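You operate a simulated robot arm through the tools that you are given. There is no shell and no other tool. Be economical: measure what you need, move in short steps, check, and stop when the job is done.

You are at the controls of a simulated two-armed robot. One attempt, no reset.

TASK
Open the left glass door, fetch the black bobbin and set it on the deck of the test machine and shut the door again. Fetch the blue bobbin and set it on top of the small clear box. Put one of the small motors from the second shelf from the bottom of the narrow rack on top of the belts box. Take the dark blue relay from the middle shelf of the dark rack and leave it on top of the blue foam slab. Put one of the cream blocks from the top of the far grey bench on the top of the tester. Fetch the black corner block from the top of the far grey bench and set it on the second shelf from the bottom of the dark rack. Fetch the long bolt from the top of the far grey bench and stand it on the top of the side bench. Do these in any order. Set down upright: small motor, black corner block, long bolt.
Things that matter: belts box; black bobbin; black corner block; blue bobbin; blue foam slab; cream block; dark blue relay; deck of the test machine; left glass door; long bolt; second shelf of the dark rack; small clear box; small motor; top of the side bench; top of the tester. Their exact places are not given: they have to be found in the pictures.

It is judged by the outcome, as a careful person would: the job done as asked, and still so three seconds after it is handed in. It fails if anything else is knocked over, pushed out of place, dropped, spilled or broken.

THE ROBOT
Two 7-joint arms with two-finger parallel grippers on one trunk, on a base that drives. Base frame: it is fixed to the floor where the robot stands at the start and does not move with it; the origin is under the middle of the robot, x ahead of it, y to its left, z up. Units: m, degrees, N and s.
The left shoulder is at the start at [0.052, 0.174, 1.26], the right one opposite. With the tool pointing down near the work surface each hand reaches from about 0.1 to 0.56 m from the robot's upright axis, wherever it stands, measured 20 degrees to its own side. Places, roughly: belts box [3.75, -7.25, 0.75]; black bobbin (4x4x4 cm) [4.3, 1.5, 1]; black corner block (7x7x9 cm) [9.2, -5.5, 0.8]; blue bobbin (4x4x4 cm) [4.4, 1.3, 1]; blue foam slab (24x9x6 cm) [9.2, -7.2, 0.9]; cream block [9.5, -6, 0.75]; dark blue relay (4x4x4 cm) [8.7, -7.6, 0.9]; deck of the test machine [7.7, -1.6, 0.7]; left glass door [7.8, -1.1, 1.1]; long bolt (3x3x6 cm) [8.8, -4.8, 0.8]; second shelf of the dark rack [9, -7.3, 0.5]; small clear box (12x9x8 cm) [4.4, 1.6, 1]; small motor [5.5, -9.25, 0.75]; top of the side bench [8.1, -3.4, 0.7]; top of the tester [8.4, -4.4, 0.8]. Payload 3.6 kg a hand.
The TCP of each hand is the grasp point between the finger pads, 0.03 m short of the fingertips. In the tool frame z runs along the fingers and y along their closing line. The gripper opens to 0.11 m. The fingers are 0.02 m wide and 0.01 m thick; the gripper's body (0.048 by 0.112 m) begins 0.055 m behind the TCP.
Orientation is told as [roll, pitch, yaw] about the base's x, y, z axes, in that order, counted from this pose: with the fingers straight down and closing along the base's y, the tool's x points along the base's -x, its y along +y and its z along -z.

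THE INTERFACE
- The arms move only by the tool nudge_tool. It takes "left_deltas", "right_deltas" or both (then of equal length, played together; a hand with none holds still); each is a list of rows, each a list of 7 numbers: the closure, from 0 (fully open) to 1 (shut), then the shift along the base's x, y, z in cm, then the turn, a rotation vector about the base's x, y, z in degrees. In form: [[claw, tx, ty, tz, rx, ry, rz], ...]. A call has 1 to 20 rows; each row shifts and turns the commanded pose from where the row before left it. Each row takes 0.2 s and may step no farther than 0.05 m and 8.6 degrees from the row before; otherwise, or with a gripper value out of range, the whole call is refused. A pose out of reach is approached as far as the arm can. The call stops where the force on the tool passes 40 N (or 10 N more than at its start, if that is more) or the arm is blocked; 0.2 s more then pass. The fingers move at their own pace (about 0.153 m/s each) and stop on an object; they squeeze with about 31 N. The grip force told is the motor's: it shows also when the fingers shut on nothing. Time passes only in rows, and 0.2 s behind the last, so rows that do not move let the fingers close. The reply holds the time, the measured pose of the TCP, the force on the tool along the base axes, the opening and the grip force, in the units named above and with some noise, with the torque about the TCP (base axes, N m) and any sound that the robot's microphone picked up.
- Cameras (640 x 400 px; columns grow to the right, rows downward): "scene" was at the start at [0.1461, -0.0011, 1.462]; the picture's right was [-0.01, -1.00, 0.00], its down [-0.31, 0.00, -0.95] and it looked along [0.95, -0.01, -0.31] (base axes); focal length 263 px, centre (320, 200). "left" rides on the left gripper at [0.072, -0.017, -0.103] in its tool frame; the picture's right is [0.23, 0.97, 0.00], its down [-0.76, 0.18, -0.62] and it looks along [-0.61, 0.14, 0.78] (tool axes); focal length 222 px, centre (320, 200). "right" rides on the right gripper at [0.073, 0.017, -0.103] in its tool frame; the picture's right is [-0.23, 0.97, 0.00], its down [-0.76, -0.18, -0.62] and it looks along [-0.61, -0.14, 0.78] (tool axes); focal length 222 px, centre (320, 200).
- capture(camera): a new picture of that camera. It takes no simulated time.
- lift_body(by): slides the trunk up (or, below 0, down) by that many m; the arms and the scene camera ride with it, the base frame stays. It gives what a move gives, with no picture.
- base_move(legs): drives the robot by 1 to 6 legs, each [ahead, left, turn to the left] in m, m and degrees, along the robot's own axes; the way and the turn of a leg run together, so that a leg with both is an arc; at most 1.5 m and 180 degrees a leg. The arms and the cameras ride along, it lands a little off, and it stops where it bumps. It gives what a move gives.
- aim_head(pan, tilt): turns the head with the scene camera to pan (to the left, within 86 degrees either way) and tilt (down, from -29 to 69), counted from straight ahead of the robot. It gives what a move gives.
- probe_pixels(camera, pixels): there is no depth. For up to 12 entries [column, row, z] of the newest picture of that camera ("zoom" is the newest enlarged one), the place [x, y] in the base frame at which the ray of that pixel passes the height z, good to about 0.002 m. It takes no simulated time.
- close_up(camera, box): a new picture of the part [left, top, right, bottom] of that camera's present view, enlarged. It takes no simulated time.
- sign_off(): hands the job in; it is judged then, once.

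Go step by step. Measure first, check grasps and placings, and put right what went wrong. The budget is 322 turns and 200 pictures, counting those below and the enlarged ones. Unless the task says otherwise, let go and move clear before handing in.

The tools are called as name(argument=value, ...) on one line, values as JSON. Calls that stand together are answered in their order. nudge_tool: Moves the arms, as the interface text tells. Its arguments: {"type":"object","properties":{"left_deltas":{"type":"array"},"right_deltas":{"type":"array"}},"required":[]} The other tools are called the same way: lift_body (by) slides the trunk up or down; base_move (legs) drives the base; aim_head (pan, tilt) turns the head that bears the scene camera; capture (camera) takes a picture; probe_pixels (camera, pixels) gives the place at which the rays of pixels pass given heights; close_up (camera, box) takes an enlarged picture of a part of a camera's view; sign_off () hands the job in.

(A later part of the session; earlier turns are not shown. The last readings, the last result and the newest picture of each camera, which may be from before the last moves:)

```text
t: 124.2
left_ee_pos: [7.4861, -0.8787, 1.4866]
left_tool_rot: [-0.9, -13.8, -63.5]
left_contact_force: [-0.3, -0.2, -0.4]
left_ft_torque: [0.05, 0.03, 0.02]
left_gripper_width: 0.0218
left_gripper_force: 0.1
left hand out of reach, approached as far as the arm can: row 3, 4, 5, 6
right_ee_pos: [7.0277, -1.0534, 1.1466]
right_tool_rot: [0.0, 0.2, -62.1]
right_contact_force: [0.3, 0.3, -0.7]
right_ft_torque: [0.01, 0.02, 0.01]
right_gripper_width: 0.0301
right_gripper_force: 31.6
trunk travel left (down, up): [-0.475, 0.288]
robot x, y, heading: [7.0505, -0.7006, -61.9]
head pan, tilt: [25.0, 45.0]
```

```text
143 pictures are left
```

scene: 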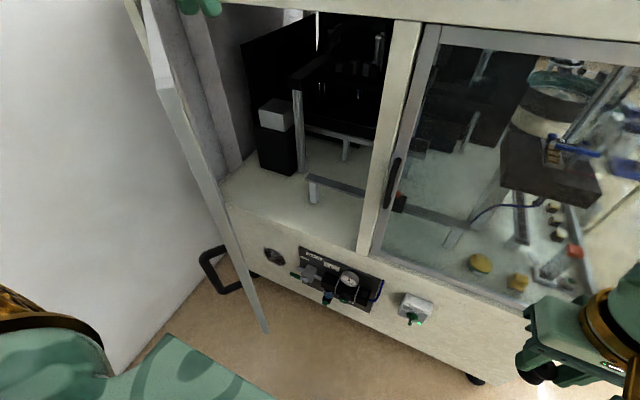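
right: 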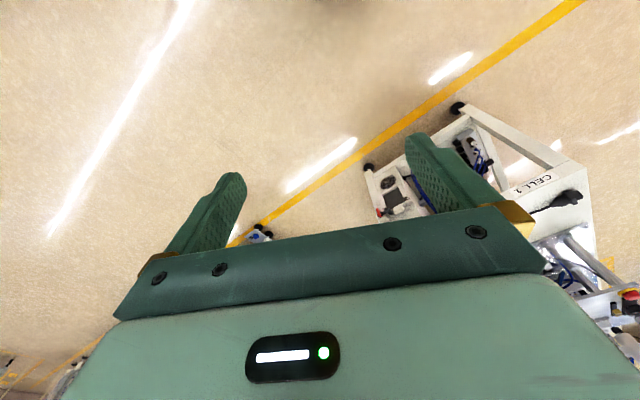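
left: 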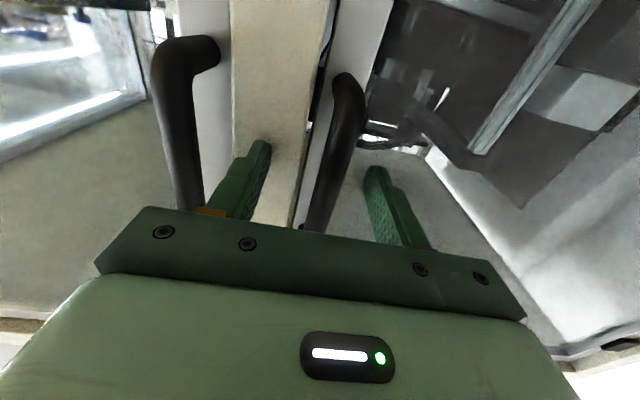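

Hand is above and just inside the door. Lowering it on the inner side.

nudge_tool(left_deltas=[[1, -1.5, -1.5, -4, 0, 0, 0], [1, -1.5, -1.5, -4, 0, 0, 0], [1, -1, -1.5, -4, 0, 0, 0], [1, 0, 0, -4, 0, 0, 0], [1, 0, 0, -4, 0, 0, 0]])

capture(camera="scene")

```text
t: 125.5
left_ee_pos: [7.5551, -0.8669, 1.3689]
left_tool_rot: [-0.9, -14.1, -63.5]
left_contact_force: [4.2, -1.9, 9.0]
left_ft_torque: [0.5, 0.1, -0.15]
left_gripper_width: 0.0001
left_gripper_force: 31.4
left hand out of reach, approached as far as the arm can: row 1, 2, 3, 4, 5
right_ee_pos: [7.025, -1.0521, 1.148]
right_tool_rot: [0.0, 0.2, -61.9]
right_contact_force: [0.4, 0.3, -0.3]
right_ft_torque: [0.01, 0.04, -0.03]
right_gripper_width: 0.03
right_gripper_force: 31.1
trunk travel left (down, up): [-0.475, 0.288]
robot x, y, heading: [7.0541, -0.7019, -62.1]
head pan, tilt: [25.0, 45.0]
```

```text
142 pictures are left
```

scene: 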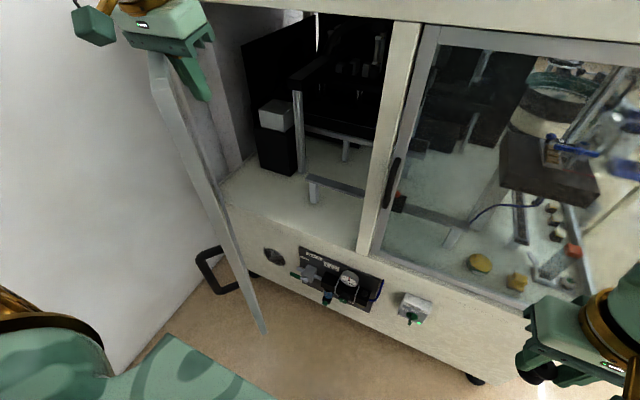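

The hand rests lightly on the door's top edge (9 N) and the arm is near a fold limit. I raise it and extend forward, away from the fold.

nudge_tool(left_deltas=[[1, 0, 0, 5, 0, 0, 0], [1, 0, 0, 5, 0, 0, 0], [1, 0, 0, 5, 0, 0, 0], [1, 1, -3, 2, 0, 0, 0], [1, 1, -3, 0, 0, 0, 0], [1, 1, -3, 0, 0, 0, 0]])

capture(camera="scene")

```text
t: 126.8
left_ee_pos: [7.5858, -0.9565, 1.5397]
left_tool_rot: [-0.9, -14.1, -63.2]
left_contact_force: [-0.1, 0.2, 1.0]
left_ft_torque: [0.07, -0.01, -0.01]
left_gripper_width: 0.0
left_gripper_force: 30.8
right_ee_pos: [7.025, -1.0542, 1.1475]
right_tool_rot: [0.0, 0.4, -62.0]
right_contact_force: [-0.1, -0.4, -1.2]
right_ft_torque: [0.04, 0.02, -0.03]
right_gripper_width: 0.0298
right_gripper_force: 30.7
trunk travel left (down, up): [-0.475, 0.288]
robot x, y, heading: [7.0512, -0.7042, -62.0]
head pan, tilt: [25.0, 45.0]
```

```text
141 pictures are left
```

scene: 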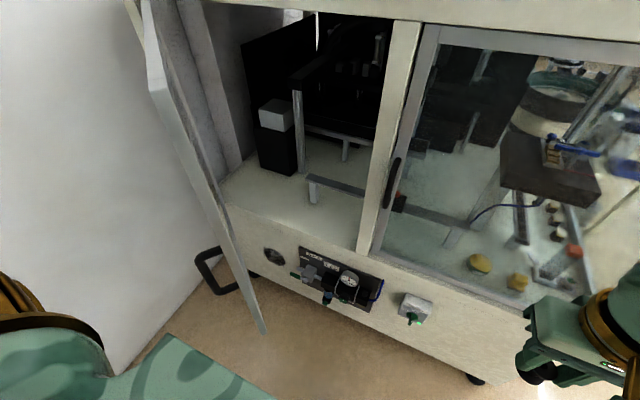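

The commanded pose follows what was reachable; the hand is now at (7.586,-0.957,1.54). Moving it right, away from the door, then down in the opening.

nudge_tool(left_deltas=[[1, -4.2, -2.2, 0, 0, 0, 0], [1, -4.2, -2.2, 0, 0, 0, 0], [1, -4.2, -2.2, 0, 0, 0, 0], [1, -4.2, -2.2, 0, 0, 0, 0], [1, 0, 0, -4.8, 0, 0, 0], [1, 0, 0, -4.8, 0, 0, 0], [1, 0, 0, -4.8, 0, 0, 0], [1, 0, 0, -4.8, 0, 0, 0]])

capture(camera="scene")

```text
t: 128.7
left_ee_pos: [7.4931, -1.0101, 1.4231]
left_tool_rot: [-0.8, -13.9, -63.3]
left_contact_force: [0.4, 0.2, -0.3]
left_ft_torque: [0.04, -0.02, 0.0]
left_gripper_width: 0.0002
left_gripper_force: 31.3
left hand out of reach, approached as far as the arm can: row 3, 4, 6, 7, 8
right_ee_pos: [7.0265, -1.0529, 1.1483]
right_tool_rot: [-0.2, 0.1, -61.9]
right_contact_force: [-0.2, -0.3, -0.4]
right_ft_torque: [-0.02, 0.01, -0.01]
right_gripper_width: 0.03
right_gripper_force: 30.7
trunk travel left (down, up): [-0.475, 0.288]
robot x, y, heading: [7.0468, -0.7025, -61.8]
head pan, tilt: [25.0, 45.0]
```

```text
140 pictures are left
```

scene: 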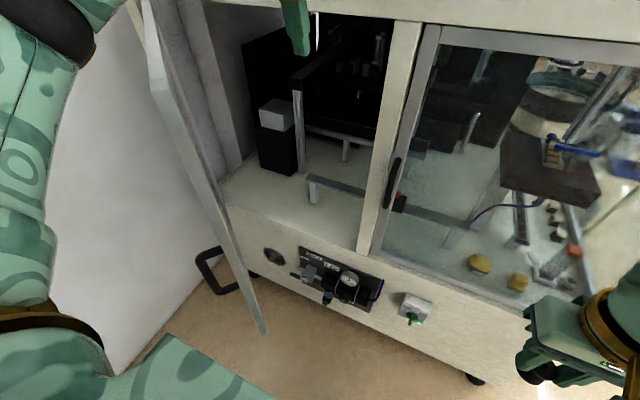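

The arm now works elbow-up and can't go lower by itself, so I lower the trunk 18 cm to bring the closed fingers behind the door's upper frame, 18 cm inside it.

lift_body(by=-0.18)

aim_head(pan=40, tilt=30)

capture(camera="scene")

```text
t: 130.0
left_ee_pos: [7.4933, -1.0047, 1.3336]
left_tool_rot: [-2.7, -19.1, -60.6]
left_contact_force: [7.5, -76.3, 22.9]
left_ft_torque: [8.37, 2.28, 4.71]
left_gripper_width: 0.0001
left_gripper_force: 31.4
right_ee_pos: [7.0231, -1.0525, 1.0231]
right_tool_rot: [0.4, 0.0, -61.9]
right_contact_force: [-0.4, 0.0, -1.1]
right_ft_torque: [0.08, -0.04, -0.01]
right_gripper_width: 0.0301
right_gripper_force: 31.2
trunk travel left (down, up): [-0.351, 0.412]
robot x, y, heading: [7.0528, -0.7011, -61.6]
head pan, tilt: [25.0, 45.0]
stopped: the force on the tool passed its limit at 55 N (the readings are from after the stop); the commanded pose is now the measured one
```

```text
t: 130.8
left_ee_pos: [7.4938, -1.0015, 1.3334]
left_tool_rot: [-2.5, -18.7, -61.0]
left_contact_force: [-6.2, -69.8, -9.0]
left_ft_torque: [4.2, -1.12, 5.57]
left_gripper_width: 0.0001
left_gripper_force: 31.6
right_ee_pos: [7.0241, -1.0501, 1.0247]
right_tool_rot: [0.2, 0.0, -61.7]
right_contact_force: [0.2, -0.9, -1.0]
right_ft_torque: [0.01, 0.01, 0.02]
right_gripper_width: 0.03
right_gripper_force: 30.7
trunk travel left (down, up): [-0.351, 0.412]
robot x, y, heading: [7.053, -0.7012, -61.7]
head pan, tilt: [40.0, 30.0]
```

```text
139 pictures are left
```

scene: 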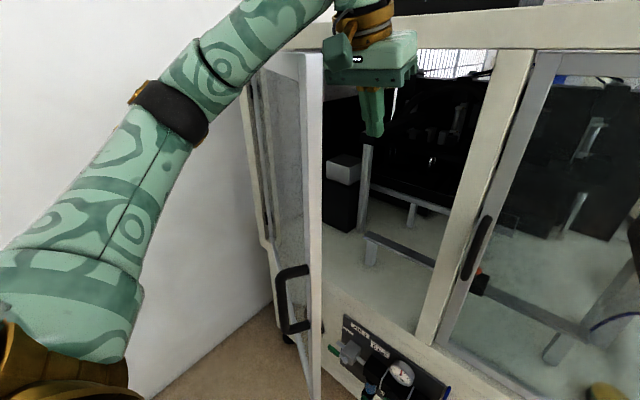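

The hand/wrist is pressed against the door's top corner (force -70 N in y). I lift the trunk back a little and look.

lift_body(by=0.06)

capture(camera="scene")

capture(camera="left")

```text
t: 131.1
left_ee_pos: [7.4945, -1.0039, 1.3325]
left_tool_rot: [-2.4, -18.8, -60.8]
left_contact_force: [-5.8, -34.9, -5.8]
left_ft_torque: [2.07, -0.92, 3.25]
left_gripper_width: 0.0
left_gripper_force: 31.4
right_ee_pos: [7.0245, -1.0518, 1.0254]
right_tool_rot: [0.3, 0.3, -61.8]
right_contact_force: [0.0, 0.1, -0.2]
right_ft_torque: [0.03, 0.02, 0.0]
right_gripper_width: 0.0298
right_gripper_force: 31.0
trunk travel left (down, up): [-0.353, 0.411]
robot x, y, heading: [7.0519, -0.7009, -61.4]
head pan, tilt: [40.0, 30.0]
stopped: the force on the tool passed its limit at 84 N (the readings are from after the stop); the commanded pose is now the measured one
```

```text
138 pictures are left
```

scene: 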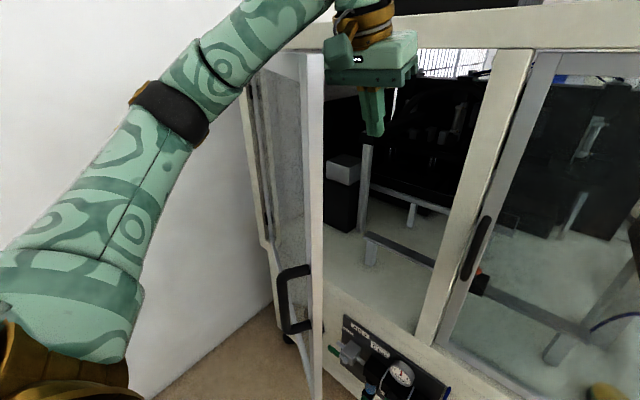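

```text
137 pictures are left
```

left: 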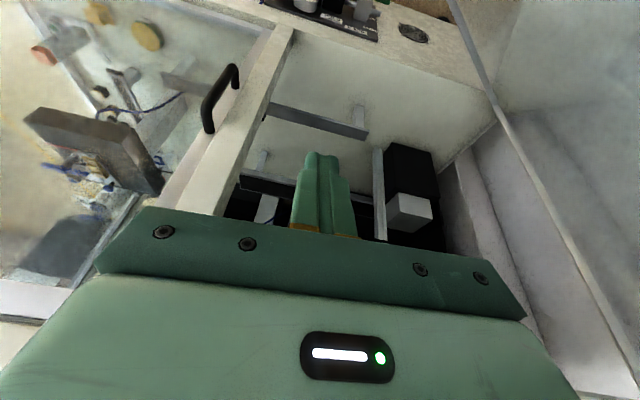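

The contact is the hand's camera block against the door's inner top corner. I ease the hand 3 cm inward to free it, then re-check.

nudge_tool(left_deltas=[[1, -0.5, -1.5, 0, 0, 0, 0], [1, -0.5, -1.5, 0, 0, 0, 0], [1, 0, 0, 0, 0, 0, 0]])

capture(camera="scene")

```text
t: 131.4
left_ee_pos: [7.4952, -1.009, 1.3341]
left_tool_rot: [-2.6, -18.9, -60.2]
left_contact_force: [-8.7, -20.4, -2.5]
left_ft_torque: [1.2, -0.91, 2.42]
left_gripper_width: 0.0
left_gripper_force: 31.3
right_ee_pos: [7.0253, -1.0526, 1.0246]
right_tool_rot: [0.1, 0.2, -61.8]
right_contact_force: [0.4, 0.1, -0.1]
right_ft_torque: [0.0, 0.03, -0.03]
right_gripper_width: 0.0298
right_gripper_force: 31.1
trunk travel left (down, up): [-0.353, 0.411]
robot x, y, heading: [7.05, -0.699, -61.6]
head pan, tilt: [40.0, 30.0]
stopped in row 1 (left hand): the force on the tool passed its limit at 58 N (the readings are from after the stop); the commanded pose is now the measured one
```

```text
136 pictures are left
```

scene: 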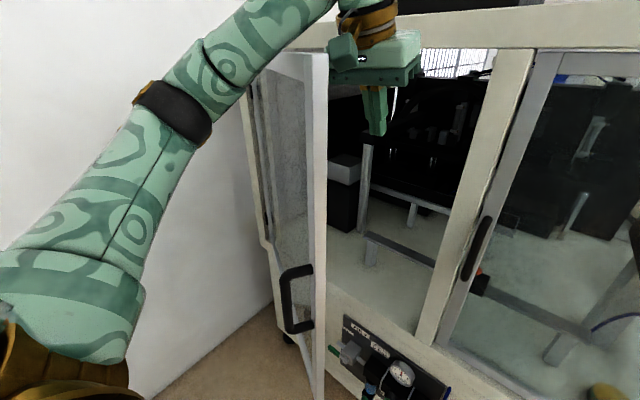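

close_up(camera="scene", box=[230, 0, 430, 140])

```text
2.86 times, centred on (330, 70) of scene
```

zoom: 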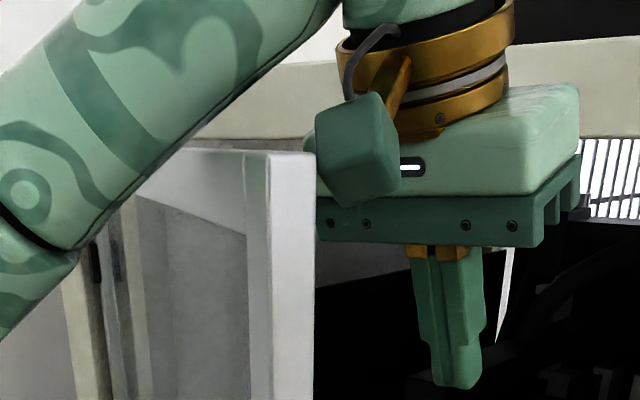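

The door corner is caught in the crook between forearm and gripper. Force is down to ~22 N now, so I try straight up in small steps.

nudge_tool(left_deltas=[[1, 0, 0, 1, 0, 0, 0], [1, 0, 0, 1.5, 0, 0, 0], [1, 0, 0, 2, 0, 0, 0], [1, 0, 0, 3, 0, 0, 0]])

capture(camera="scene")

```text
t: 132.4
left_ee_pos: [7.4993, -1.0077, 1.4088]
left_tool_rot: [-2.5, -18.8, -60.2]
left_contact_force: [-0.2, -0.6, 0.7]
left_ft_torque: [0.02, -0.01, 0.01]
left_gripper_width: 0.0004
left_gripper_force: 31.5
right_ee_pos: [7.0274, -1.053, 1.0259]
right_tool_rot: [0.0, 0.2, -61.8]
right_contact_force: [0.2, 0.0, -0.5]
right_ft_torque: [0.0, -0.04, 0.04]
right_gripper_width: 0.0295
right_gripper_force: 31.3
trunk travel left (down, up): [-0.353, 0.411]
robot x, y, heading: [7.0544, -0.7013, -61.9]
head pan, tilt: [40.0, 30.0]
```

```text
134 pictures are left
```

scene: 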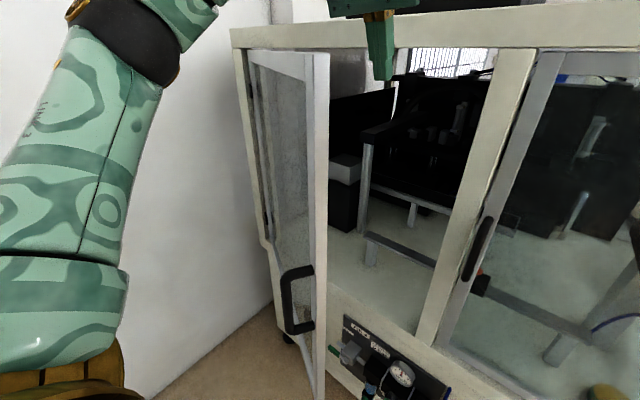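

Freed. The door top is really near z≈1.43 (row 55 is almost level with the camera), so the fingers (tips 1.38) are already behind it. Probing the door's free edge bottom.

probe_pixels(camera="scene", pixels=[[318, 390, 0.75], [318, 398, 0.72], [300, 330, 0.95], [302, 268, 1.14], [276, 240, 0.75]])

```text
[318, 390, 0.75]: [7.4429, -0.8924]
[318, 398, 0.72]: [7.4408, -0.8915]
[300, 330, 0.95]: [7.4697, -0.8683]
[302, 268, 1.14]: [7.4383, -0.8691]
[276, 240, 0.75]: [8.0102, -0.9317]
```

Free edge is at (7.44,-0.895), so the door is at about 31°. Pushing it outward from inside with the closed fingers.

nudge_tool(left_deltas=[[1, 0.4, 2.9, 0, 0, 0, 0], [1, 0.4, 2.9, 0, 0, 0, 0], [1, 0.4, 2.9, 0, 0, 0, 0], [1, 0.6, 2.9, 0, 0, 0, 0], [1, 0.6, 2.9, 0, 0, 0, 0], [1, 0.6, 2.9, 0, 0, 0, 0], [1, 0.6, 2.9, 0, 0, 0, 0], [1, 0.6, 2.9, 0, 0, 0, 0], [1, 1.2, 2.8, 0, 0, 0, 0], [1, 1.2, 2.8, 0, 0, 0, 0], [1, 1.3, 2.8, 0, 0, 0, 0]])

capture(camera="scene")

```text
t: 134.8
left_ee_pos: [7.5789, -0.6918, 1.4071]
left_tool_rot: [-2.6, -18.7, -60.3]
left_contact_force: [0.5, 0.7, 0.0]
left_ft_torque: [0.0, 0.01, 0.01]
left_gripper_width: 0.0
left_gripper_force: 31.6
right_ee_pos: [7.0276, -1.0518, 1.0268]
right_tool_rot: [0.0, 0.4, -61.7]
right_contact_force: [0.8, 0.8, -0.5]
right_ft_torque: [0.01, 0.02, -0.02]
right_gripper_width: 0.03
right_gripper_force: 30.6
trunk travel left (down, up): [-0.353, 0.411]
robot x, y, heading: [7.0511, -0.6994, -61.7]
head pan, tilt: [40.0, 30.0]
```

```text
133 pictures are left
```

scene: 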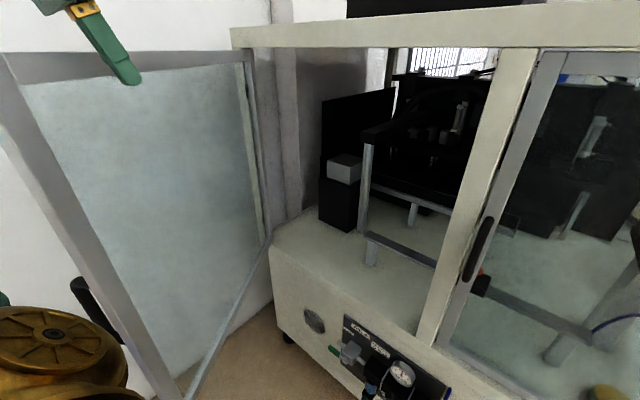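

Door is around 60°. Pushing on toward 80°.

nudge_tool(left_deltas=[[1, 1.5, 2.4, 0, 0, 0, 0], [1, 1.5, 2.4, 0, 0, 0, 0], [1, 1.6, 2.3, 0, 0, 0, 0], [1, 1.7, 2.2, 0, 0, 0, 0], [1, 1.8, 2.1, 0, 0, 0, 0], [1, 1.9, 2.1, 0, 0, 0, 0], [1, 1.9, 2.1, 0, 0, 0, 0]])

capture(camera="scene")

```text
t: 136.4
left_ee_pos: [7.6988, -0.5338, 1.4061]
left_tool_rot: [-2.6, -18.6, -60.3]
left_contact_force: [0.1, 0.0, -0.3]
left_ft_torque: [-0.03, -0.01, -0.02]
left_gripper_width: 0.0002
left_gripper_force: 30.9
right_ee_pos: [7.0286, -1.0531, 1.0243]
right_tool_rot: [0.0, 0.3, -61.8]
right_contact_force: [0.7, 0.2, -1.0]
right_ft_torque: [-0.04, 0.02, -0.05]
right_gripper_width: 0.03
right_gripper_force: 31.1
trunk travel left (down, up): [-0.353, 0.411]
robot x, y, heading: [7.0504, -0.7038, -61.8]
head pan, tilt: [40.0, 30.0]
```

```text
132 pictures are left
```

scene: 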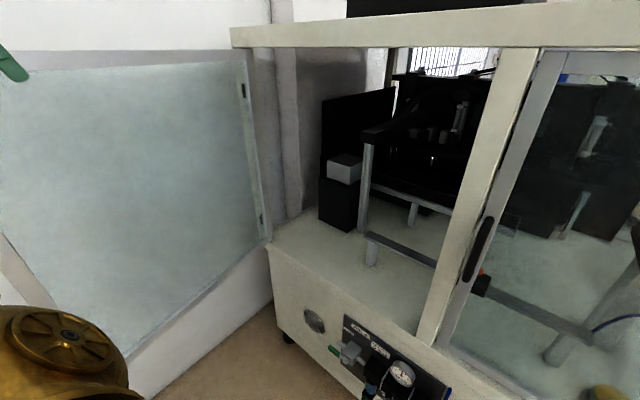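

Door near 80°. A little more, then I measure a free deck spot around px (330,262).

nudge_tool(left_deltas=[[1, 1.9, 1.5, 0, 0, 0, 0], [1, 1.9, 1.5, 0, 0, 0, 0], [1, 1.9, 1.2, 0, 0, 0, 0], [1, 1.9, 1, 0, 0, 0, 0], [1, -2, -1, 0, 0, 0, 0]])

aim_head(pan=30, tilt=40)

capture(camera="scene")

```text
t: 137.6
left_ee_pos: [7.7354, -0.5018, 1.4074]
left_tool_rot: [-2.4, -18.8, -60.2]
left_contact_force: [0.2, 0.2, -0.3]
left_ft_torque: [0.0, -0.07, 0.03]
left_gripper_width: 0.0001
left_gripper_force: 31.0
left hand out of reach, approached as far as the arm can: row 4
right_ee_pos: [7.026, -1.0521, 1.0261]
right_tool_rot: [0.1, 0.2, -61.8]
right_contact_force: [-0.2, 0.2, -0.4]
right_ft_torque: [-0.01, 0.01, -0.03]
right_gripper_width: 0.0299
right_gripper_force: 31.6
trunk travel left (down, up): [-0.353, 0.411]
robot x, y, heading: [7.0509, -0.7007, -61.7]
head pan, tilt: [40.0, 30.0]
```

```text
t: 138.3
left_ee_pos: [7.7406, -0.5042, 1.4048]
left_tool_rot: [-2.7, -18.7, -60.3]
left_contact_force: [0.5, -0.5, -0.2]
left_ft_torque: [-0.01, 0.0, 0.01]
left_gripper_width: 0.0002
left_gripper_force: 31.1
right_ee_pos: [7.029, -1.0514, 1.024]
right_tool_rot: [0.0, 0.3, -61.7]
right_contact_force: [0.8, -0.8, 0.1]
right_ft_torque: [0.03, -0.01, -0.03]
right_gripper_width: 0.0297
right_gripper_force: 31.3
trunk travel left (down, up): [-0.353, 0.411]
robot x, y, heading: [7.051, -0.7022, -61.7]
head pan, tilt: [30.0, 40.0]
```

```text
131 pictures are left
```

scene: 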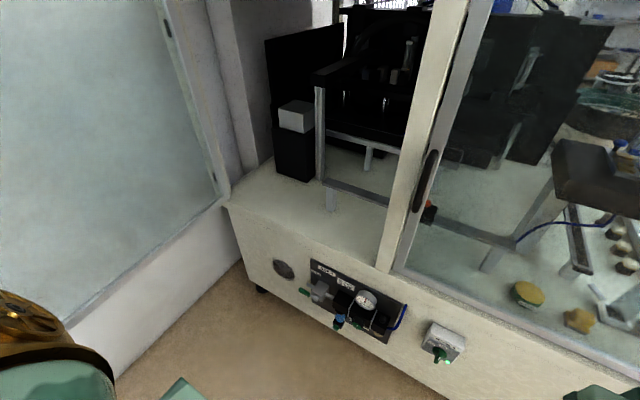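

probe_pixels(camera="scene", pixels=[[230, 206, 0.7], [378, 270, 0.7], [230, 206, 0.75], [378, 270, 0.75], [330, 228, 0.72], [300, 215, 0.72], [333, 208, 0.72], [258, 292, 0], [475, 395, 0]])

```text
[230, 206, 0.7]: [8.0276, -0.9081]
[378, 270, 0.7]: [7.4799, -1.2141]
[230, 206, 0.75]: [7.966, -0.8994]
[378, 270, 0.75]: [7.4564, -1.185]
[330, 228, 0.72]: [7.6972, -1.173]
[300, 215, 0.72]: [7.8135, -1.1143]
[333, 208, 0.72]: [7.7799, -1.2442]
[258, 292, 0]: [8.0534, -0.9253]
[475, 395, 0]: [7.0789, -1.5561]
```

Deck is at z≈0.715; a free spot is T=(7.68,-1.19), 9 cm inside the sill. I bring the left hand back inside the door, put the right hand in front of my chest, and then move the base in front of the opening.

nudge_tool(left_deltas=[[1, -2.7, -3.13, 0, 0, 0, 0], [1, -2.7, -3.13, 0, 0, 0, 0], [1, -2.7, -3.13, 0, 0, 0, 0], [1, -2.7, -3.13, 0, 0, 0, 0], [1, -2.7, -3.13, 0, 0, 0, 0], [1, -2.7, -3.13, 0, 0, 0, 0]], right_deltas=[[1, 3.04, 2.58, -2, 0, 0, 0], [1, 3.04, 2.58, -2, 0, 0, 0], [1, 3.04, 2.58, -2, 0, 0, 0], [1, 3.04, 2.58, -2, 0, 0, 0], [1, 3.04, 2.58, -2, 0, 0, 0], [1, 3.04, 2.58, -2, 0, 0, 0]])

base_move(legs=[[0, 0.2, 0], [0.2, 0, 0]])

capture(camera="scene")

```text
t: 139.1
left_ee_pos: [7.6605, -0.5941, 1.4051]
left_tool_rot: [-2.5, -18.8, -60.4]
left_contact_force: [0.0, 0.3, -0.1]
left_ft_torque: [0.05, 0.01, 0.02]
left_gripper_width: 0.0
left_gripper_force: 30.9
right_ee_pos: [7.1182, -0.9806, 0.9635]
right_tool_rot: [0.0, -0.2, -61.7]
right_contact_force: [1.0, -0.4, -1.8]
right_ft_torque: [0.02, 0.04, 0.0]
right_gripper_width: 0.0299
right_gripper_force: 30.6
trunk travel left (down, up): [-0.353, 0.411]
robot x, y, heading: [7.0537, -0.7009, -61.7]
head pan, tilt: [30.0, 40.0]
stopped in row 4 (right hand): the force on the tool passed its limit at 95 N (the readings are from after the stop); the commanded pose is now the measured one
```

```text
t: 141.9
left_ee_pos: [7.9359, -0.6706, 1.4056]
left_tool_rot: [-2.6, -18.7, -60.5]
left_contact_force: [-0.2, -0.2, 0.0]
left_ft_torque: [0.0, -0.02, 0.02]
left_gripper_width: 0.0
left_gripper_force: 30.5
right_ee_pos: [7.3921, -1.0561, 0.9646]
right_tool_rot: [0.0, -0.1, -61.7]
right_contact_force: [0.7, 0.0, 0.1]
right_ft_torque: [0.01, 0.0, -0.01]
right_gripper_width: 0.0294
right_gripper_force: 31.0
trunk travel left (down, up): [-0.353, 0.411]
robot x, y, heading: [7.3252, -0.7769, -61.9]
head pan, tilt: [30.0, 40.0]
```

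```text
130 pictures are left
```

scene: 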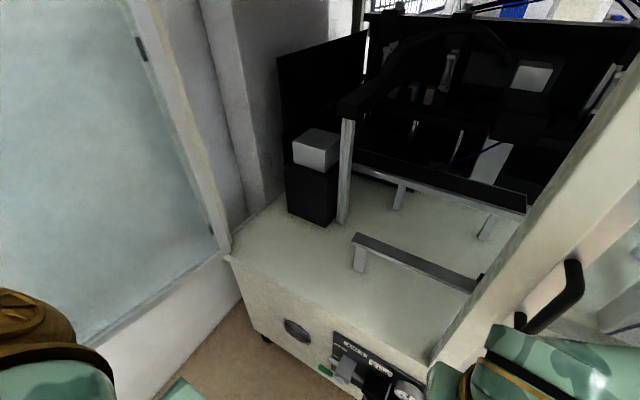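

The right hand brushed my own torso (bobbin still held, 2.94 cm). I shift the left hand 8 cm right to spare the door, move the right hand into the opening and then edge 10 cm closer.

nudge_tool(left_deltas=[[1, -2.3, -1.25, 0, 0, 0, 0], [1, -2.3, -1.25, 0, 0, 0, 0], [1, -2.3, -1.25, 0, 0, 0, 0], [1, 0, 0, 0, 0, 0, 0], [1, 0, 0, 0, 0, 0, 0]], right_deltas=[[1, 1.4, -2.6, 0, 0, 0, 0], [1, 2.2, 1.2, 0, 0, 0, 0], [1, 2.2, 1.2, 0, 0, 0, 0], [1, 2.2, 1.2, 0, 0, 0, 0], [1, 2.2, 1.2, 0, 0, 0, 0]])

base_move(legs=[[0.1, 0, 0]])

capture(camera="scene")

```text
t: 143.1
left_ee_pos: [7.8677, -0.7043, 1.4082]
left_tool_rot: [-2.6, -18.8, -60.5]
left_contact_force: [-0.4, 0.8, 0.0]
left_ft_torque: [0.0, -0.01, 0.01]
left_gripper_width: 0.0001
left_gripper_force: 30.9
right_ee_pos: [7.4963, -1.0333, 0.9638]
right_tool_rot: [0.1, -0.2, -61.7]
right_contact_force: [-0.7, 0.4, -0.5]
right_ft_torque: [-0.03, 0.0, 0.02]
right_gripper_width: 0.0296
right_gripper_force: 31.3
trunk travel left (down, up): [-0.353, 0.411]
robot x, y, heading: [7.3252, -0.7779, -61.5]
head pan, tilt: [30.0, 40.0]
```

```text
t: 144.1
left_ee_pos: [7.8896, -0.7452, 1.4084]
left_tool_rot: [-2.9, -19.3, -61.2]
left_contact_force: [1.4, 0.6, -0.2]
left_ft_torque: [0.03, 0.05, 0.0]
left_gripper_width: 0.0
left_gripper_force: 30.5
right_ee_pos: [7.515, -1.0692, 0.9642]
right_tool_rot: [-0.1, -0.1, -62.2]
right_contact_force: [-0.5, -0.3, 0.6]
right_ft_torque: [-0.01, 0.0, 0.0]
right_gripper_width: 0.0298
right_gripper_force: 31.2
trunk travel left (down, up): [-0.353, 0.411]
robot x, y, heading: [7.3507, -0.8202, -62.4]
head pan, tilt: [30.0, 40.0]
stopped in leg 1: the robot was blocked; the commanded pose is now the measured one
```

```text
129 pictures are left
```

scene: 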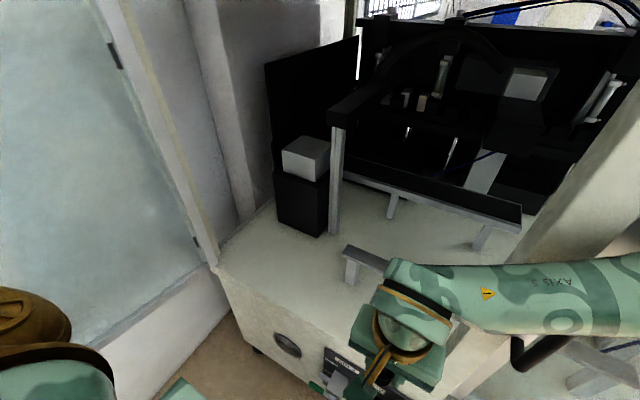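

The base stops about 39 cm from the face and the right elbow comes forward against the right door, so a vertical-hand placement here won't work. I'll back off and instead enter with the right hand horizontal, which keeps the forearm outside.

base_move(legs=[[-0.17, 0, 0]])

nudge_tool(right_deltas=[[1, 1.6, -3.0, 0, 0, 0, 0], [1, 1.6, -3.0, 0, 0, 0, 0], [1, 1.2, -2.3, 0, -7.22, -3.84, 0], [1, 1.2, -2.3, 0, -7.22, -3.84, 0], [1, 1.2, -2.3, 0, -7.22, -3.84, 0], [1, 0.8, -1.6, 0, -7.22, -3.84, 0], [1, 0.8, -1.6, 0, -7.22, -3.84, 0], [1, 0.5, -1, 0, -7.22, -3.84, 0], [1, 0.5, -1, 0, -7.22, -3.84, 0], [1, 0, 0, 0, -7.22, -3.84, 0], [1, 0, 0, 0, -7.22, -3.84, 0], [1, 0, 0, 0, -7.22, -3.84, 0]])

capture(camera="scene")

```text
t: 145.6
left_ee_pos: [7.81, -0.5991, 1.4081]
left_tool_rot: [-2.8, -18.8, -61.0]
left_contact_force: [-0.1, 0.1, 0.5]
left_ft_torque: [-0.02, -0.01, 0.01]
left_gripper_width: 0.0
left_gripper_force: 30.9
right_ee_pos: [7.435, -0.9211, 0.9592]
right_tool_rot: [-0.1, 0.6, -62.0]
right_contact_force: [-0.4, 0.0, -0.2]
right_ft_torque: [-0.03, 0.0, 0.0]
right_gripper_width: 0.0295
right_gripper_force: 31.2
trunk travel left (down, up): [-0.353, 0.411]
robot x, y, heading: [7.2704, -0.6688, -62.0]
head pan, tilt: [30.0, 40.0]
```

```text
t: 148.2
left_ee_pos: [7.8111, -0.6017, 1.4083]
left_tool_rot: [-2.6, -18.7, -61.1]
left_contact_force: [-0.6, 0.3, 0.4]
left_ft_torque: [0.01, 0.01, 0.02]
left_gripper_width: 0.0002
left_gripper_force: 31.6
right_ee_pos: [7.5479, -1.1152, 0.9977]
right_tool_rot: [-0.8, -68.9, -62.1]
right_contact_force: [0.2, -0.4, -0.4]
right_ft_torque: [0.03, 0.03, 0.01]
right_gripper_width: 0.0297
right_gripper_force: 30.7
right hand out of reach, approached as far as the arm can: row 10, 11, 12
trunk travel left (down, up): [-0.353, 0.411]
robot x, y, heading: [7.2704, -0.6663, -62.0]
head pan, tilt: [30.0, 40.0]
```

```text
128 pictures are left
```

scene: 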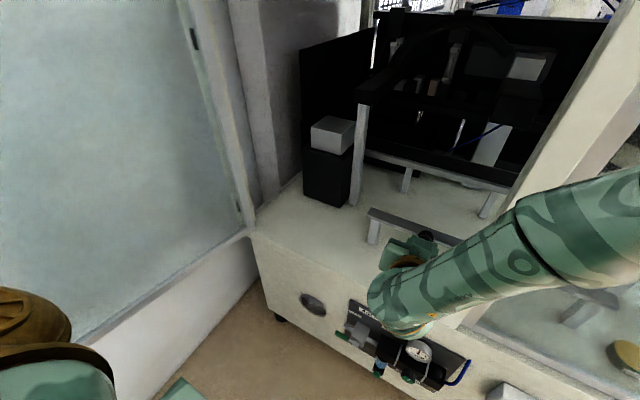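

The hand is at 69° pitch just outside the sill, forearm clear. Lowering toward deck level while finishing the pitch.

nudge_tool(right_deltas=[[1, 0, 0, -4, 0, 0, 0], [1, 0, 0, -4, 0, 0, 0], [1, 0, 0, -4, -5, -2.65, 0], [1, 0, 0, -4, -5, -2.65, 0], [1, 0, 0, -2, 0, 0, 0]])

capture(camera="scene")

capture(camera="right")

```text
t: 149.4
left_ee_pos: [7.8103, -0.6026, 1.4075]
left_tool_rot: [-2.7, -18.7, -60.9]
left_contact_force: [0.2, 0.4, -0.3]
left_ft_torque: [-0.02, 0.01, -0.02]
left_gripper_width: 0.0002
left_gripper_force: 30.7
right_ee_pos: [7.6138, -1.1749, 0.9945]
right_tool_rot: [-2.6, -73.7, -62.7]
right_contact_force: [0.4, 0.5, -0.7]
right_ft_torque: [0.02, 0.0, 0.01]
right_gripper_width: 0.0298
right_gripper_force: 31.0
right hand out of reach, approached as far as the arm can: row 1, 2, 3, 4, 5
trunk travel left (down, up): [-0.353, 0.411]
robot x, y, heading: [7.266, -0.6702, -62.3]
head pan, tilt: [30.0, 40.0]
```

```text
127 pictures are left
```

scene: 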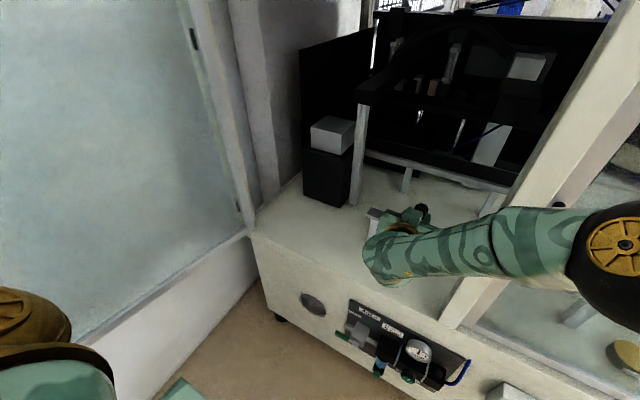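

```text
126 pictures are left
```

right: 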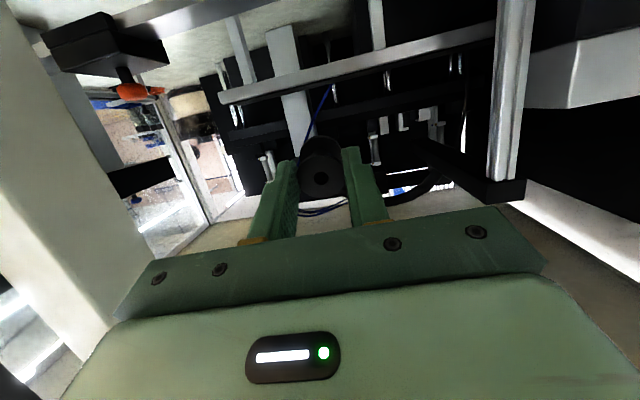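

The arm itself can't go lower, but the trunk can. Backing 4 cm for elbow clearance and lowering in stages.

base_move(legs=[[-0.04, 0, 0]])

lift_body(by=-0.13)

capture(camera="scene")

```text
t: 150.3
left_ee_pos: [7.7913, -0.565, 1.4085]
left_tool_rot: [-2.6, -18.9, -61.0]
left_contact_force: [-0.1, 0.8, -0.8]
left_ft_torque: [-0.03, -0.01, 0.0]
left_gripper_width: 0.0
left_gripper_force: 30.7
right_ee_pos: [7.594, -1.1382, 0.9953]
right_tool_rot: [-2.4, -73.6, -62.9]
right_contact_force: [0.1, -0.4, 0.4]
right_ft_torque: [0.02, 0.0, 0.01]
right_gripper_width: 0.03
right_gripper_force: 31.4
trunk travel left (down, up): [-0.353, 0.411]
robot x, y, heading: [7.2524, -0.6356, -62.3]
head pan, tilt: [30.0, 40.0]
```

```text
t: 151.9
left_ee_pos: [7.7915, -0.5654, 1.2779]
left_tool_rot: [-2.5, -18.8, -60.9]
left_contact_force: [-0.1, -0.4, 0.1]
left_ft_torque: [0.01, -0.02, 0.01]
left_gripper_width: 0.0001
left_gripper_force: 31.2
right_ee_pos: [7.5968, -1.1466, 0.8047]
right_tool_rot: [-2.6, -67.2, -62.7]
right_contact_force: [0.2, -0.3, -0.2]
right_ft_torque: [-0.04, -0.02, -0.01]
right_gripper_width: 0.0297
right_gripper_force: 30.3
trunk travel left (down, up): [-0.223, 0.541]
robot x, y, heading: [7.2482, -0.6388, -62.4]
head pan, tilt: [30.0, 40.0]
```

```text
125 pictures are left
```

scene: 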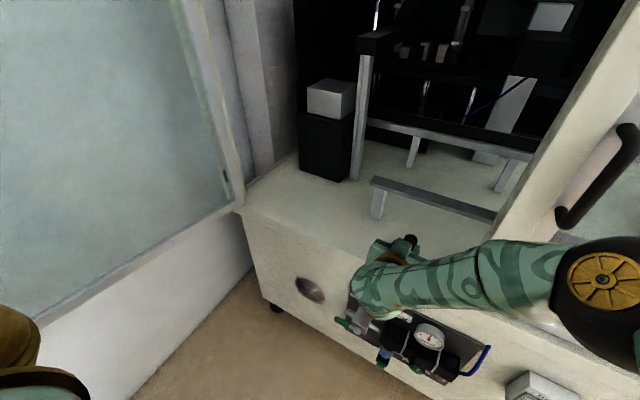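

The trunk move brought the TCP to z=0.805 with the elbow now below the handle. Moving 4 cm further in and pitching more.

nudge_tool(right_deltas=[[1, 0.9, -1.8, 0, -3.5, -1.9, 0], [1, 0.9, -1.8, 0, -3.5, -1.9, 0], [1, 0, 0, -1, -3.5, -1.9, 0], [1, 0, 0, -1, 0, 0, 0]])

capture(camera="right")

capture(camera="scene")

```text
t: 152.9
left_ee_pos: [7.792, -0.567, 1.2782]
left_tool_rot: [-2.7, -18.7, -61.1]
left_contact_force: [0.4, -0.9, 0.3]
left_ft_torque: [0.0, -0.02, -0.02]
left_gripper_width: 0.0002
left_gripper_force: 31.6
right_ee_pos: [7.6259, -1.1909, 0.8279]
right_tool_rot: [-2.4, -71.7, -63.3]
right_contact_force: [0.4, 0.9, 1.1]
right_ft_torque: [0.03, 0.03, 0.0]
right_gripper_width: 0.0296
right_gripper_force: 31.0
right hand out of reach, approached as far as the arm can: row 1, 2, 3
trunk travel left (down, up): [-0.223, 0.541]
robot x, y, heading: [7.2524, -0.6332, -62.0]
head pan, tilt: [30.0, 40.0]
```

```text
124 pictures are left
```

right: 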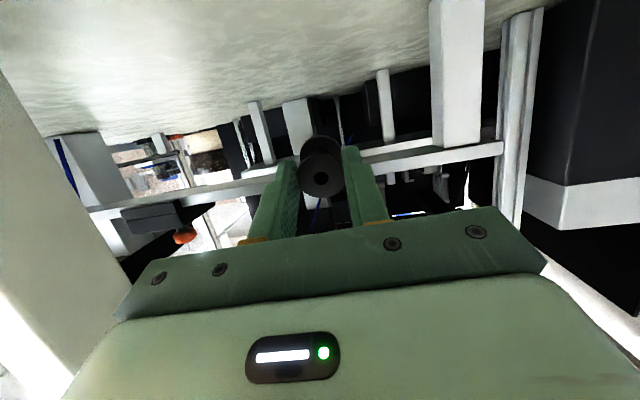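

```text
123 pictures are left
```

scene: 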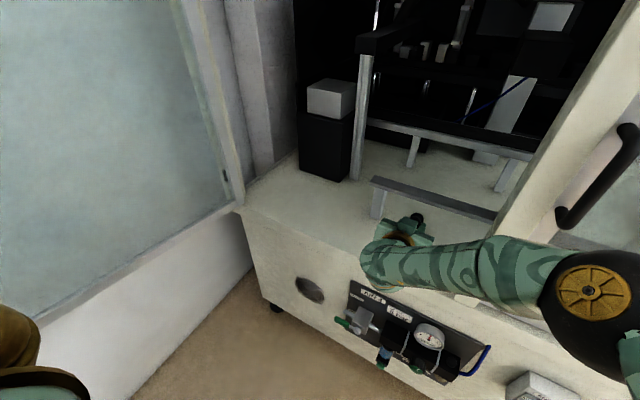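

The bobbin is now ~6–11 cm inside the sill and 6 cm short of the inner bar. Lowering to the deck.

nudge_tool(right_deltas=[[1, 0, 0, -2, 0, 0, 0], [1, 0, 0, -2, 0, 0, 0], [1, 0, 0, -1.5, 0, 0, 0], [1, 0, 0, 0, 0, 0, 0]])

close_up(camera="scene", box=[340, 180, 500, 280])

```text
t: 153.9
left_ee_pos: [7.7933, -0.5667, 1.2774]
left_tool_rot: [-2.8, -18.7, -60.9]
left_contact_force: [-0.2, 0.7, -0.3]
left_ft_torque: [-0.02, -0.02, 0.0]
left_gripper_width: 0.0
left_gripper_force: 30.7
right_ee_pos: [7.6351, -1.2149, 0.807]
right_tool_rot: [-2.4, -71.6, -63.4]
right_contact_force: [0.0, 0.2, -0.4]
right_ft_torque: [0.0, 0.01, 0.03]
right_gripper_width: 0.0297
right_gripper_force: 31.2
right hand out of reach, approached as far as the arm can: row 1, 2, 3
trunk travel left (down, up): [-0.223, 0.541]
robot x, y, heading: [7.2471, -0.6338, -62.1]
head pan, tilt: [30.0, 40.0]
```

```text
4.00 times, centred on (420, 230) of scene
```

zoom: 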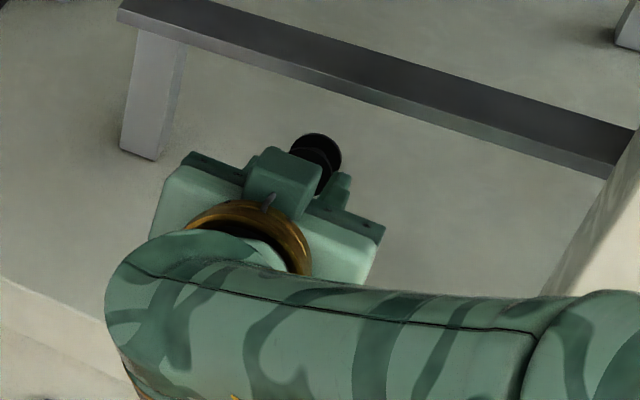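

Trunk down another 5 cm, with a 2 cm pull-back first.

nudge_tool(right_deltas=[[1, -0.9, 1.8, 0, 0, 0, 0], [1, 0, 0, 0, 0, 0, 0]])

lift_body(by=-0.045)

close_up(camera="scene", box=[340, 160, 532, 280])

```text
t: 154.5
left_ee_pos: [7.7924, -0.5673, 1.2788]
left_tool_rot: [-2.7, -18.7, -61.0]
left_contact_force: [0.2, -0.1, 0.8]
left_ft_torque: [-0.03, 0.02, 0.01]
left_gripper_width: 0.0002
left_gripper_force: 30.3
right_ee_pos: [7.6308, -1.2011, 0.8175]
right_tool_rot: [-2.4, -71.7, -63.4]
right_contact_force: [0.5, -0.2, -0.3]
right_ft_torque: [0.01, 0.01, 0.01]
right_gripper_width: 0.0299
right_gripper_force: 31.0
right hand out of reach, approached as far as the arm can: row 1
trunk travel left (down, up): [-0.223, 0.541]
robot x, y, heading: [7.2508, -0.6307, -62.0]
head pan, tilt: [30.0, 40.0]
```

```text
t: 155.4
left_ee_pos: [7.7917, -0.5652, 1.2333]
left_tool_rot: [-2.7, -18.9, -60.9]
left_contact_force: [0.6, 1.1, -0.2]
left_ft_torque: [-0.02, -0.02, 0.0]
left_gripper_width: 0.0001
left_gripper_force: 30.8
right_ee_pos: [7.633, -1.2055, 0.7481]
right_tool_rot: [-2.6, -69.2, -63.2]
right_contact_force: [3.3, -4.4, 15.2]
right_ft_torque: [-0.65, -0.34, 0.1]
right_gripper_width: 0.0296
right_gripper_force: 31.2
trunk travel left (down, up): [-0.178, 0.586]
robot x, y, heading: [7.2471, -0.6357, -62.4]
head pan, tilt: [30.0, 40.0]
```

```text
3.33 times, centred on (436, 220) of scene
```

zoom: 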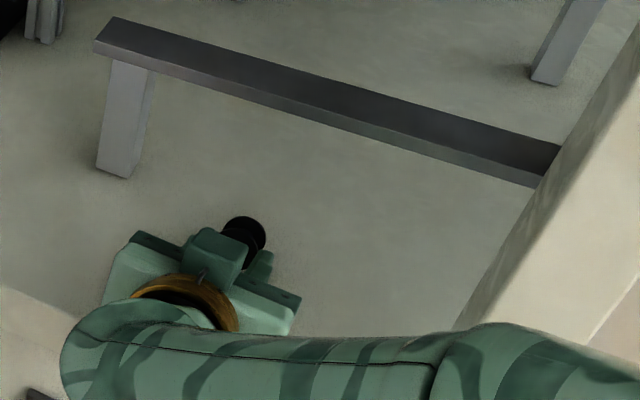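

Contact at z=0.748 as predicted: the bobbin's lower rim is on the deck. Opening only slightly first so it settles between the fingers.

nudge_tool(right_deltas=[[0.7, 0, 0, 0, 0, 0, 0], [0.67, 0, 0, 0, 0, 0, 0], [0.66, 0, 0, 0, 0, 0, 0], [0.66, 0, 0, 0, 0, 0, 0]])

close_up(camera="scene", box=[340, 160, 532, 280])

capture(camera="right")

```text
t: 156.4
left_ee_pos: [7.7926, -0.5663, 1.2337]
left_tool_rot: [-2.7, -18.7, -61.0]
left_contact_force: [-0.5, 0.4, -0.7]
left_ft_torque: [0.0, 0.0, -0.01]
left_gripper_width: 0.0001
left_gripper_force: 31.3
right_ee_pos: [7.6326, -1.2051, 0.7449]
right_tool_rot: [-2.7, -68.8, -63.1]
right_contact_force: [-0.4, 0.6, 0.2]
right_ft_torque: [-0.01, 0.0, 0.05]
right_gripper_width: 0.0375
right_gripper_force: 0.0
trunk travel left (down, up): [-0.178, 0.586]
robot x, y, heading: [7.2484, -0.6309, -62.1]
head pan, tilt: [30.0, 40.0]
```

```text
3.33 times, centred on (436, 220) of scene
```

zoom: 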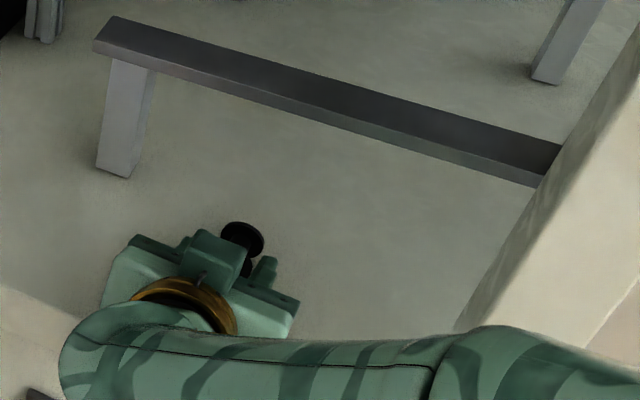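

```text
119 pictures are left
```

right: 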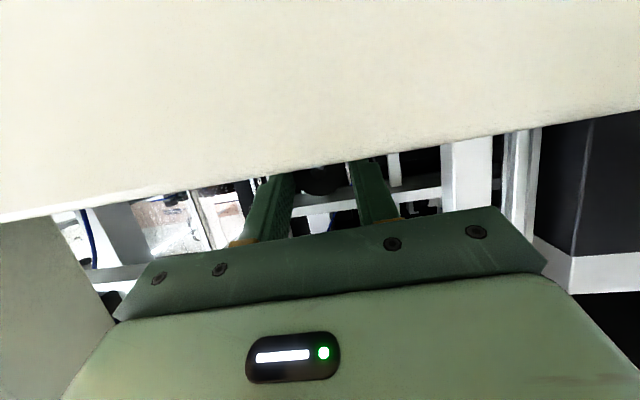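

The bobbin has settled lying between the fingers. Opening more and withdrawing along the tool axis.

nudge_tool(right_deltas=[[0.5, 0, 0, 0, 0, 0, 0], [0.5, 0, 0, 0, 0, 0, 0], [0.5, -0.9, 1.7, 0.6, 0, 0, 0], [0.5, -0.9, 1.7, 0.8, 0, 0, 0], [0.5, -1.2, 2.3, 1, 0, 0, 0], [0.5, -1.2, 2.3, 1, 0, 0, 0], [0.5, -1.2, 2.3, 2, 0, 0, 0]])

capture(camera="scene")

```text
t: 158.0
left_ee_pos: [7.7918, -0.5654, 1.2324]
left_tool_rot: [-2.8, -18.7, -61.0]
left_contact_force: [0.4, 0.5, 0.3]
left_ft_torque: [-0.02, -0.03, 0.01]
left_gripper_width: 0.0003
left_gripper_force: 30.6
right_ee_pos: [7.569, -1.1201, 0.8117]
right_tool_rot: [-2.7, -68.5, -63.2]
right_contact_force: [-0.3, 0.3, -0.8]
right_ft_torque: [-0.03, -0.03, 0.0]
right_gripper_width: 0.0551
right_gripper_force: 0.0
right hand out of reach, approached as far as the arm can: row 4, 5, 6
trunk travel left (down, up): [-0.178, 0.586]
robot x, y, heading: [7.2483, -0.6328, -62.1]
head pan, tilt: [30.0, 40.0]
```

```text
118 pictures are left
```

scene: 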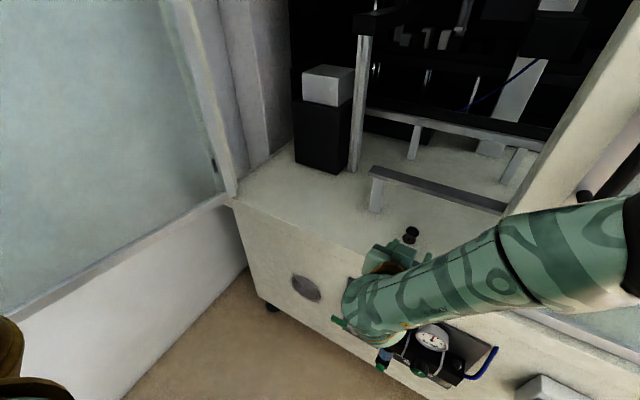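

Black lies well inside on the deck (px 410,235). Now I back away and check the door angle for closing.

probe_pixels(camera="scene", pixels=[[238, 197, 0.73], [20, 325, 0.73], [120, 267, 0.73]])

base_move(legs=[[-0.25, 0, 0]])

lift_body(by=0.3)

aim_head(pan=35, tilt=35)

capture(camera="scene")

```text
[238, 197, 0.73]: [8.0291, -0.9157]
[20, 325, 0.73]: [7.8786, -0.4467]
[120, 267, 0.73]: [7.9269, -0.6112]
```

```text
t: 159.8
left_ee_pos: [7.6757, -0.3448, 1.2328]
left_tool_rot: [-2.7, -18.6, -61.3]
left_contact_force: [0.1, 0.8, 0.6]
left_ft_torque: [-0.01, 0.01, -0.01]
left_gripper_width: 0.0002
left_gripper_force: 31.8
right_ee_pos: [7.451, -0.8999, 0.8114]
right_tool_rot: [-2.7, -68.7, -63.4]
right_contact_force: [-0.9, -0.2, 0.2]
right_ft_torque: [-0.02, 0.03, 0.0]
right_gripper_width: 0.055
right_gripper_force: 0.0
trunk travel left (down, up): [-0.178, 0.586]
robot x, y, heading: [7.1305, -0.4091, -62.3]
head pan, tilt: [30.0, 40.0]
```

```text
t: 162.8
left_ee_pos: [7.676, -0.3456, 1.533]
left_tool_rot: [-2.6, -18.7, -61.2]
left_contact_force: [-0.5, 0.8, 1.1]
left_ft_torque: [0.0, -0.01, -0.02]
left_gripper_width: 0.0
left_gripper_force: 31.2
right_ee_pos: [7.4514, -0.8994, 1.1117]
right_tool_rot: [-2.7, -68.6, -63.4]
right_contact_force: [0.6, -0.8, -0.1]
right_ft_torque: [-0.02, 0.0, -0.03]
right_gripper_width: 0.0551
right_gripper_force: 0.0
trunk travel left (down, up): [-0.478, 0.286]
robot x, y, heading: [7.1353, -0.408, -62.5]
head pan, tilt: [30.0, 40.0]
```

```text
t: 163.4
left_ee_pos: [7.6754, -0.3455, 1.5332]
left_tool_rot: [-2.7, -18.6, -61.2]
left_contact_force: [-0.1, 1.0, -0.2]
left_ft_torque: [-0.02, 0.01, 0.03]
left_gripper_width: 0.0001
left_gripper_force: 30.6
right_ee_pos: [7.4516, -0.8987, 1.1118]
right_tool_rot: [-2.7, -68.6, -63.4]
right_contact_force: [-0.3, -0.3, 0.5]
right_ft_torque: [-0.02, 0.0, 0.02]
right_gripper_width: 0.055
right_gripper_force: 0.0
trunk travel left (down, up): [-0.478, 0.286]
robot x, y, heading: [7.1334, -0.4104, -62.5]
head pan, tilt: [35.0, 35.0]
```

```text
117 pictures are left
```

scene: 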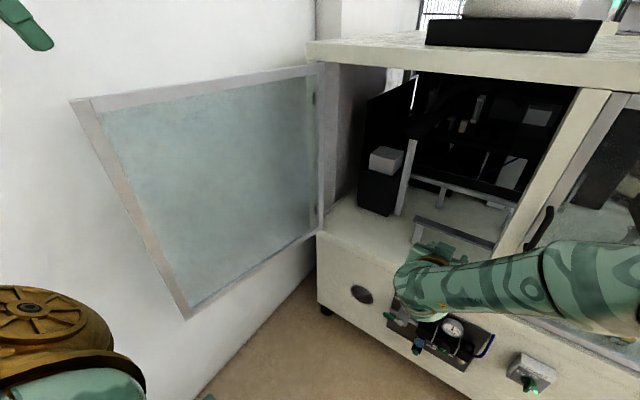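

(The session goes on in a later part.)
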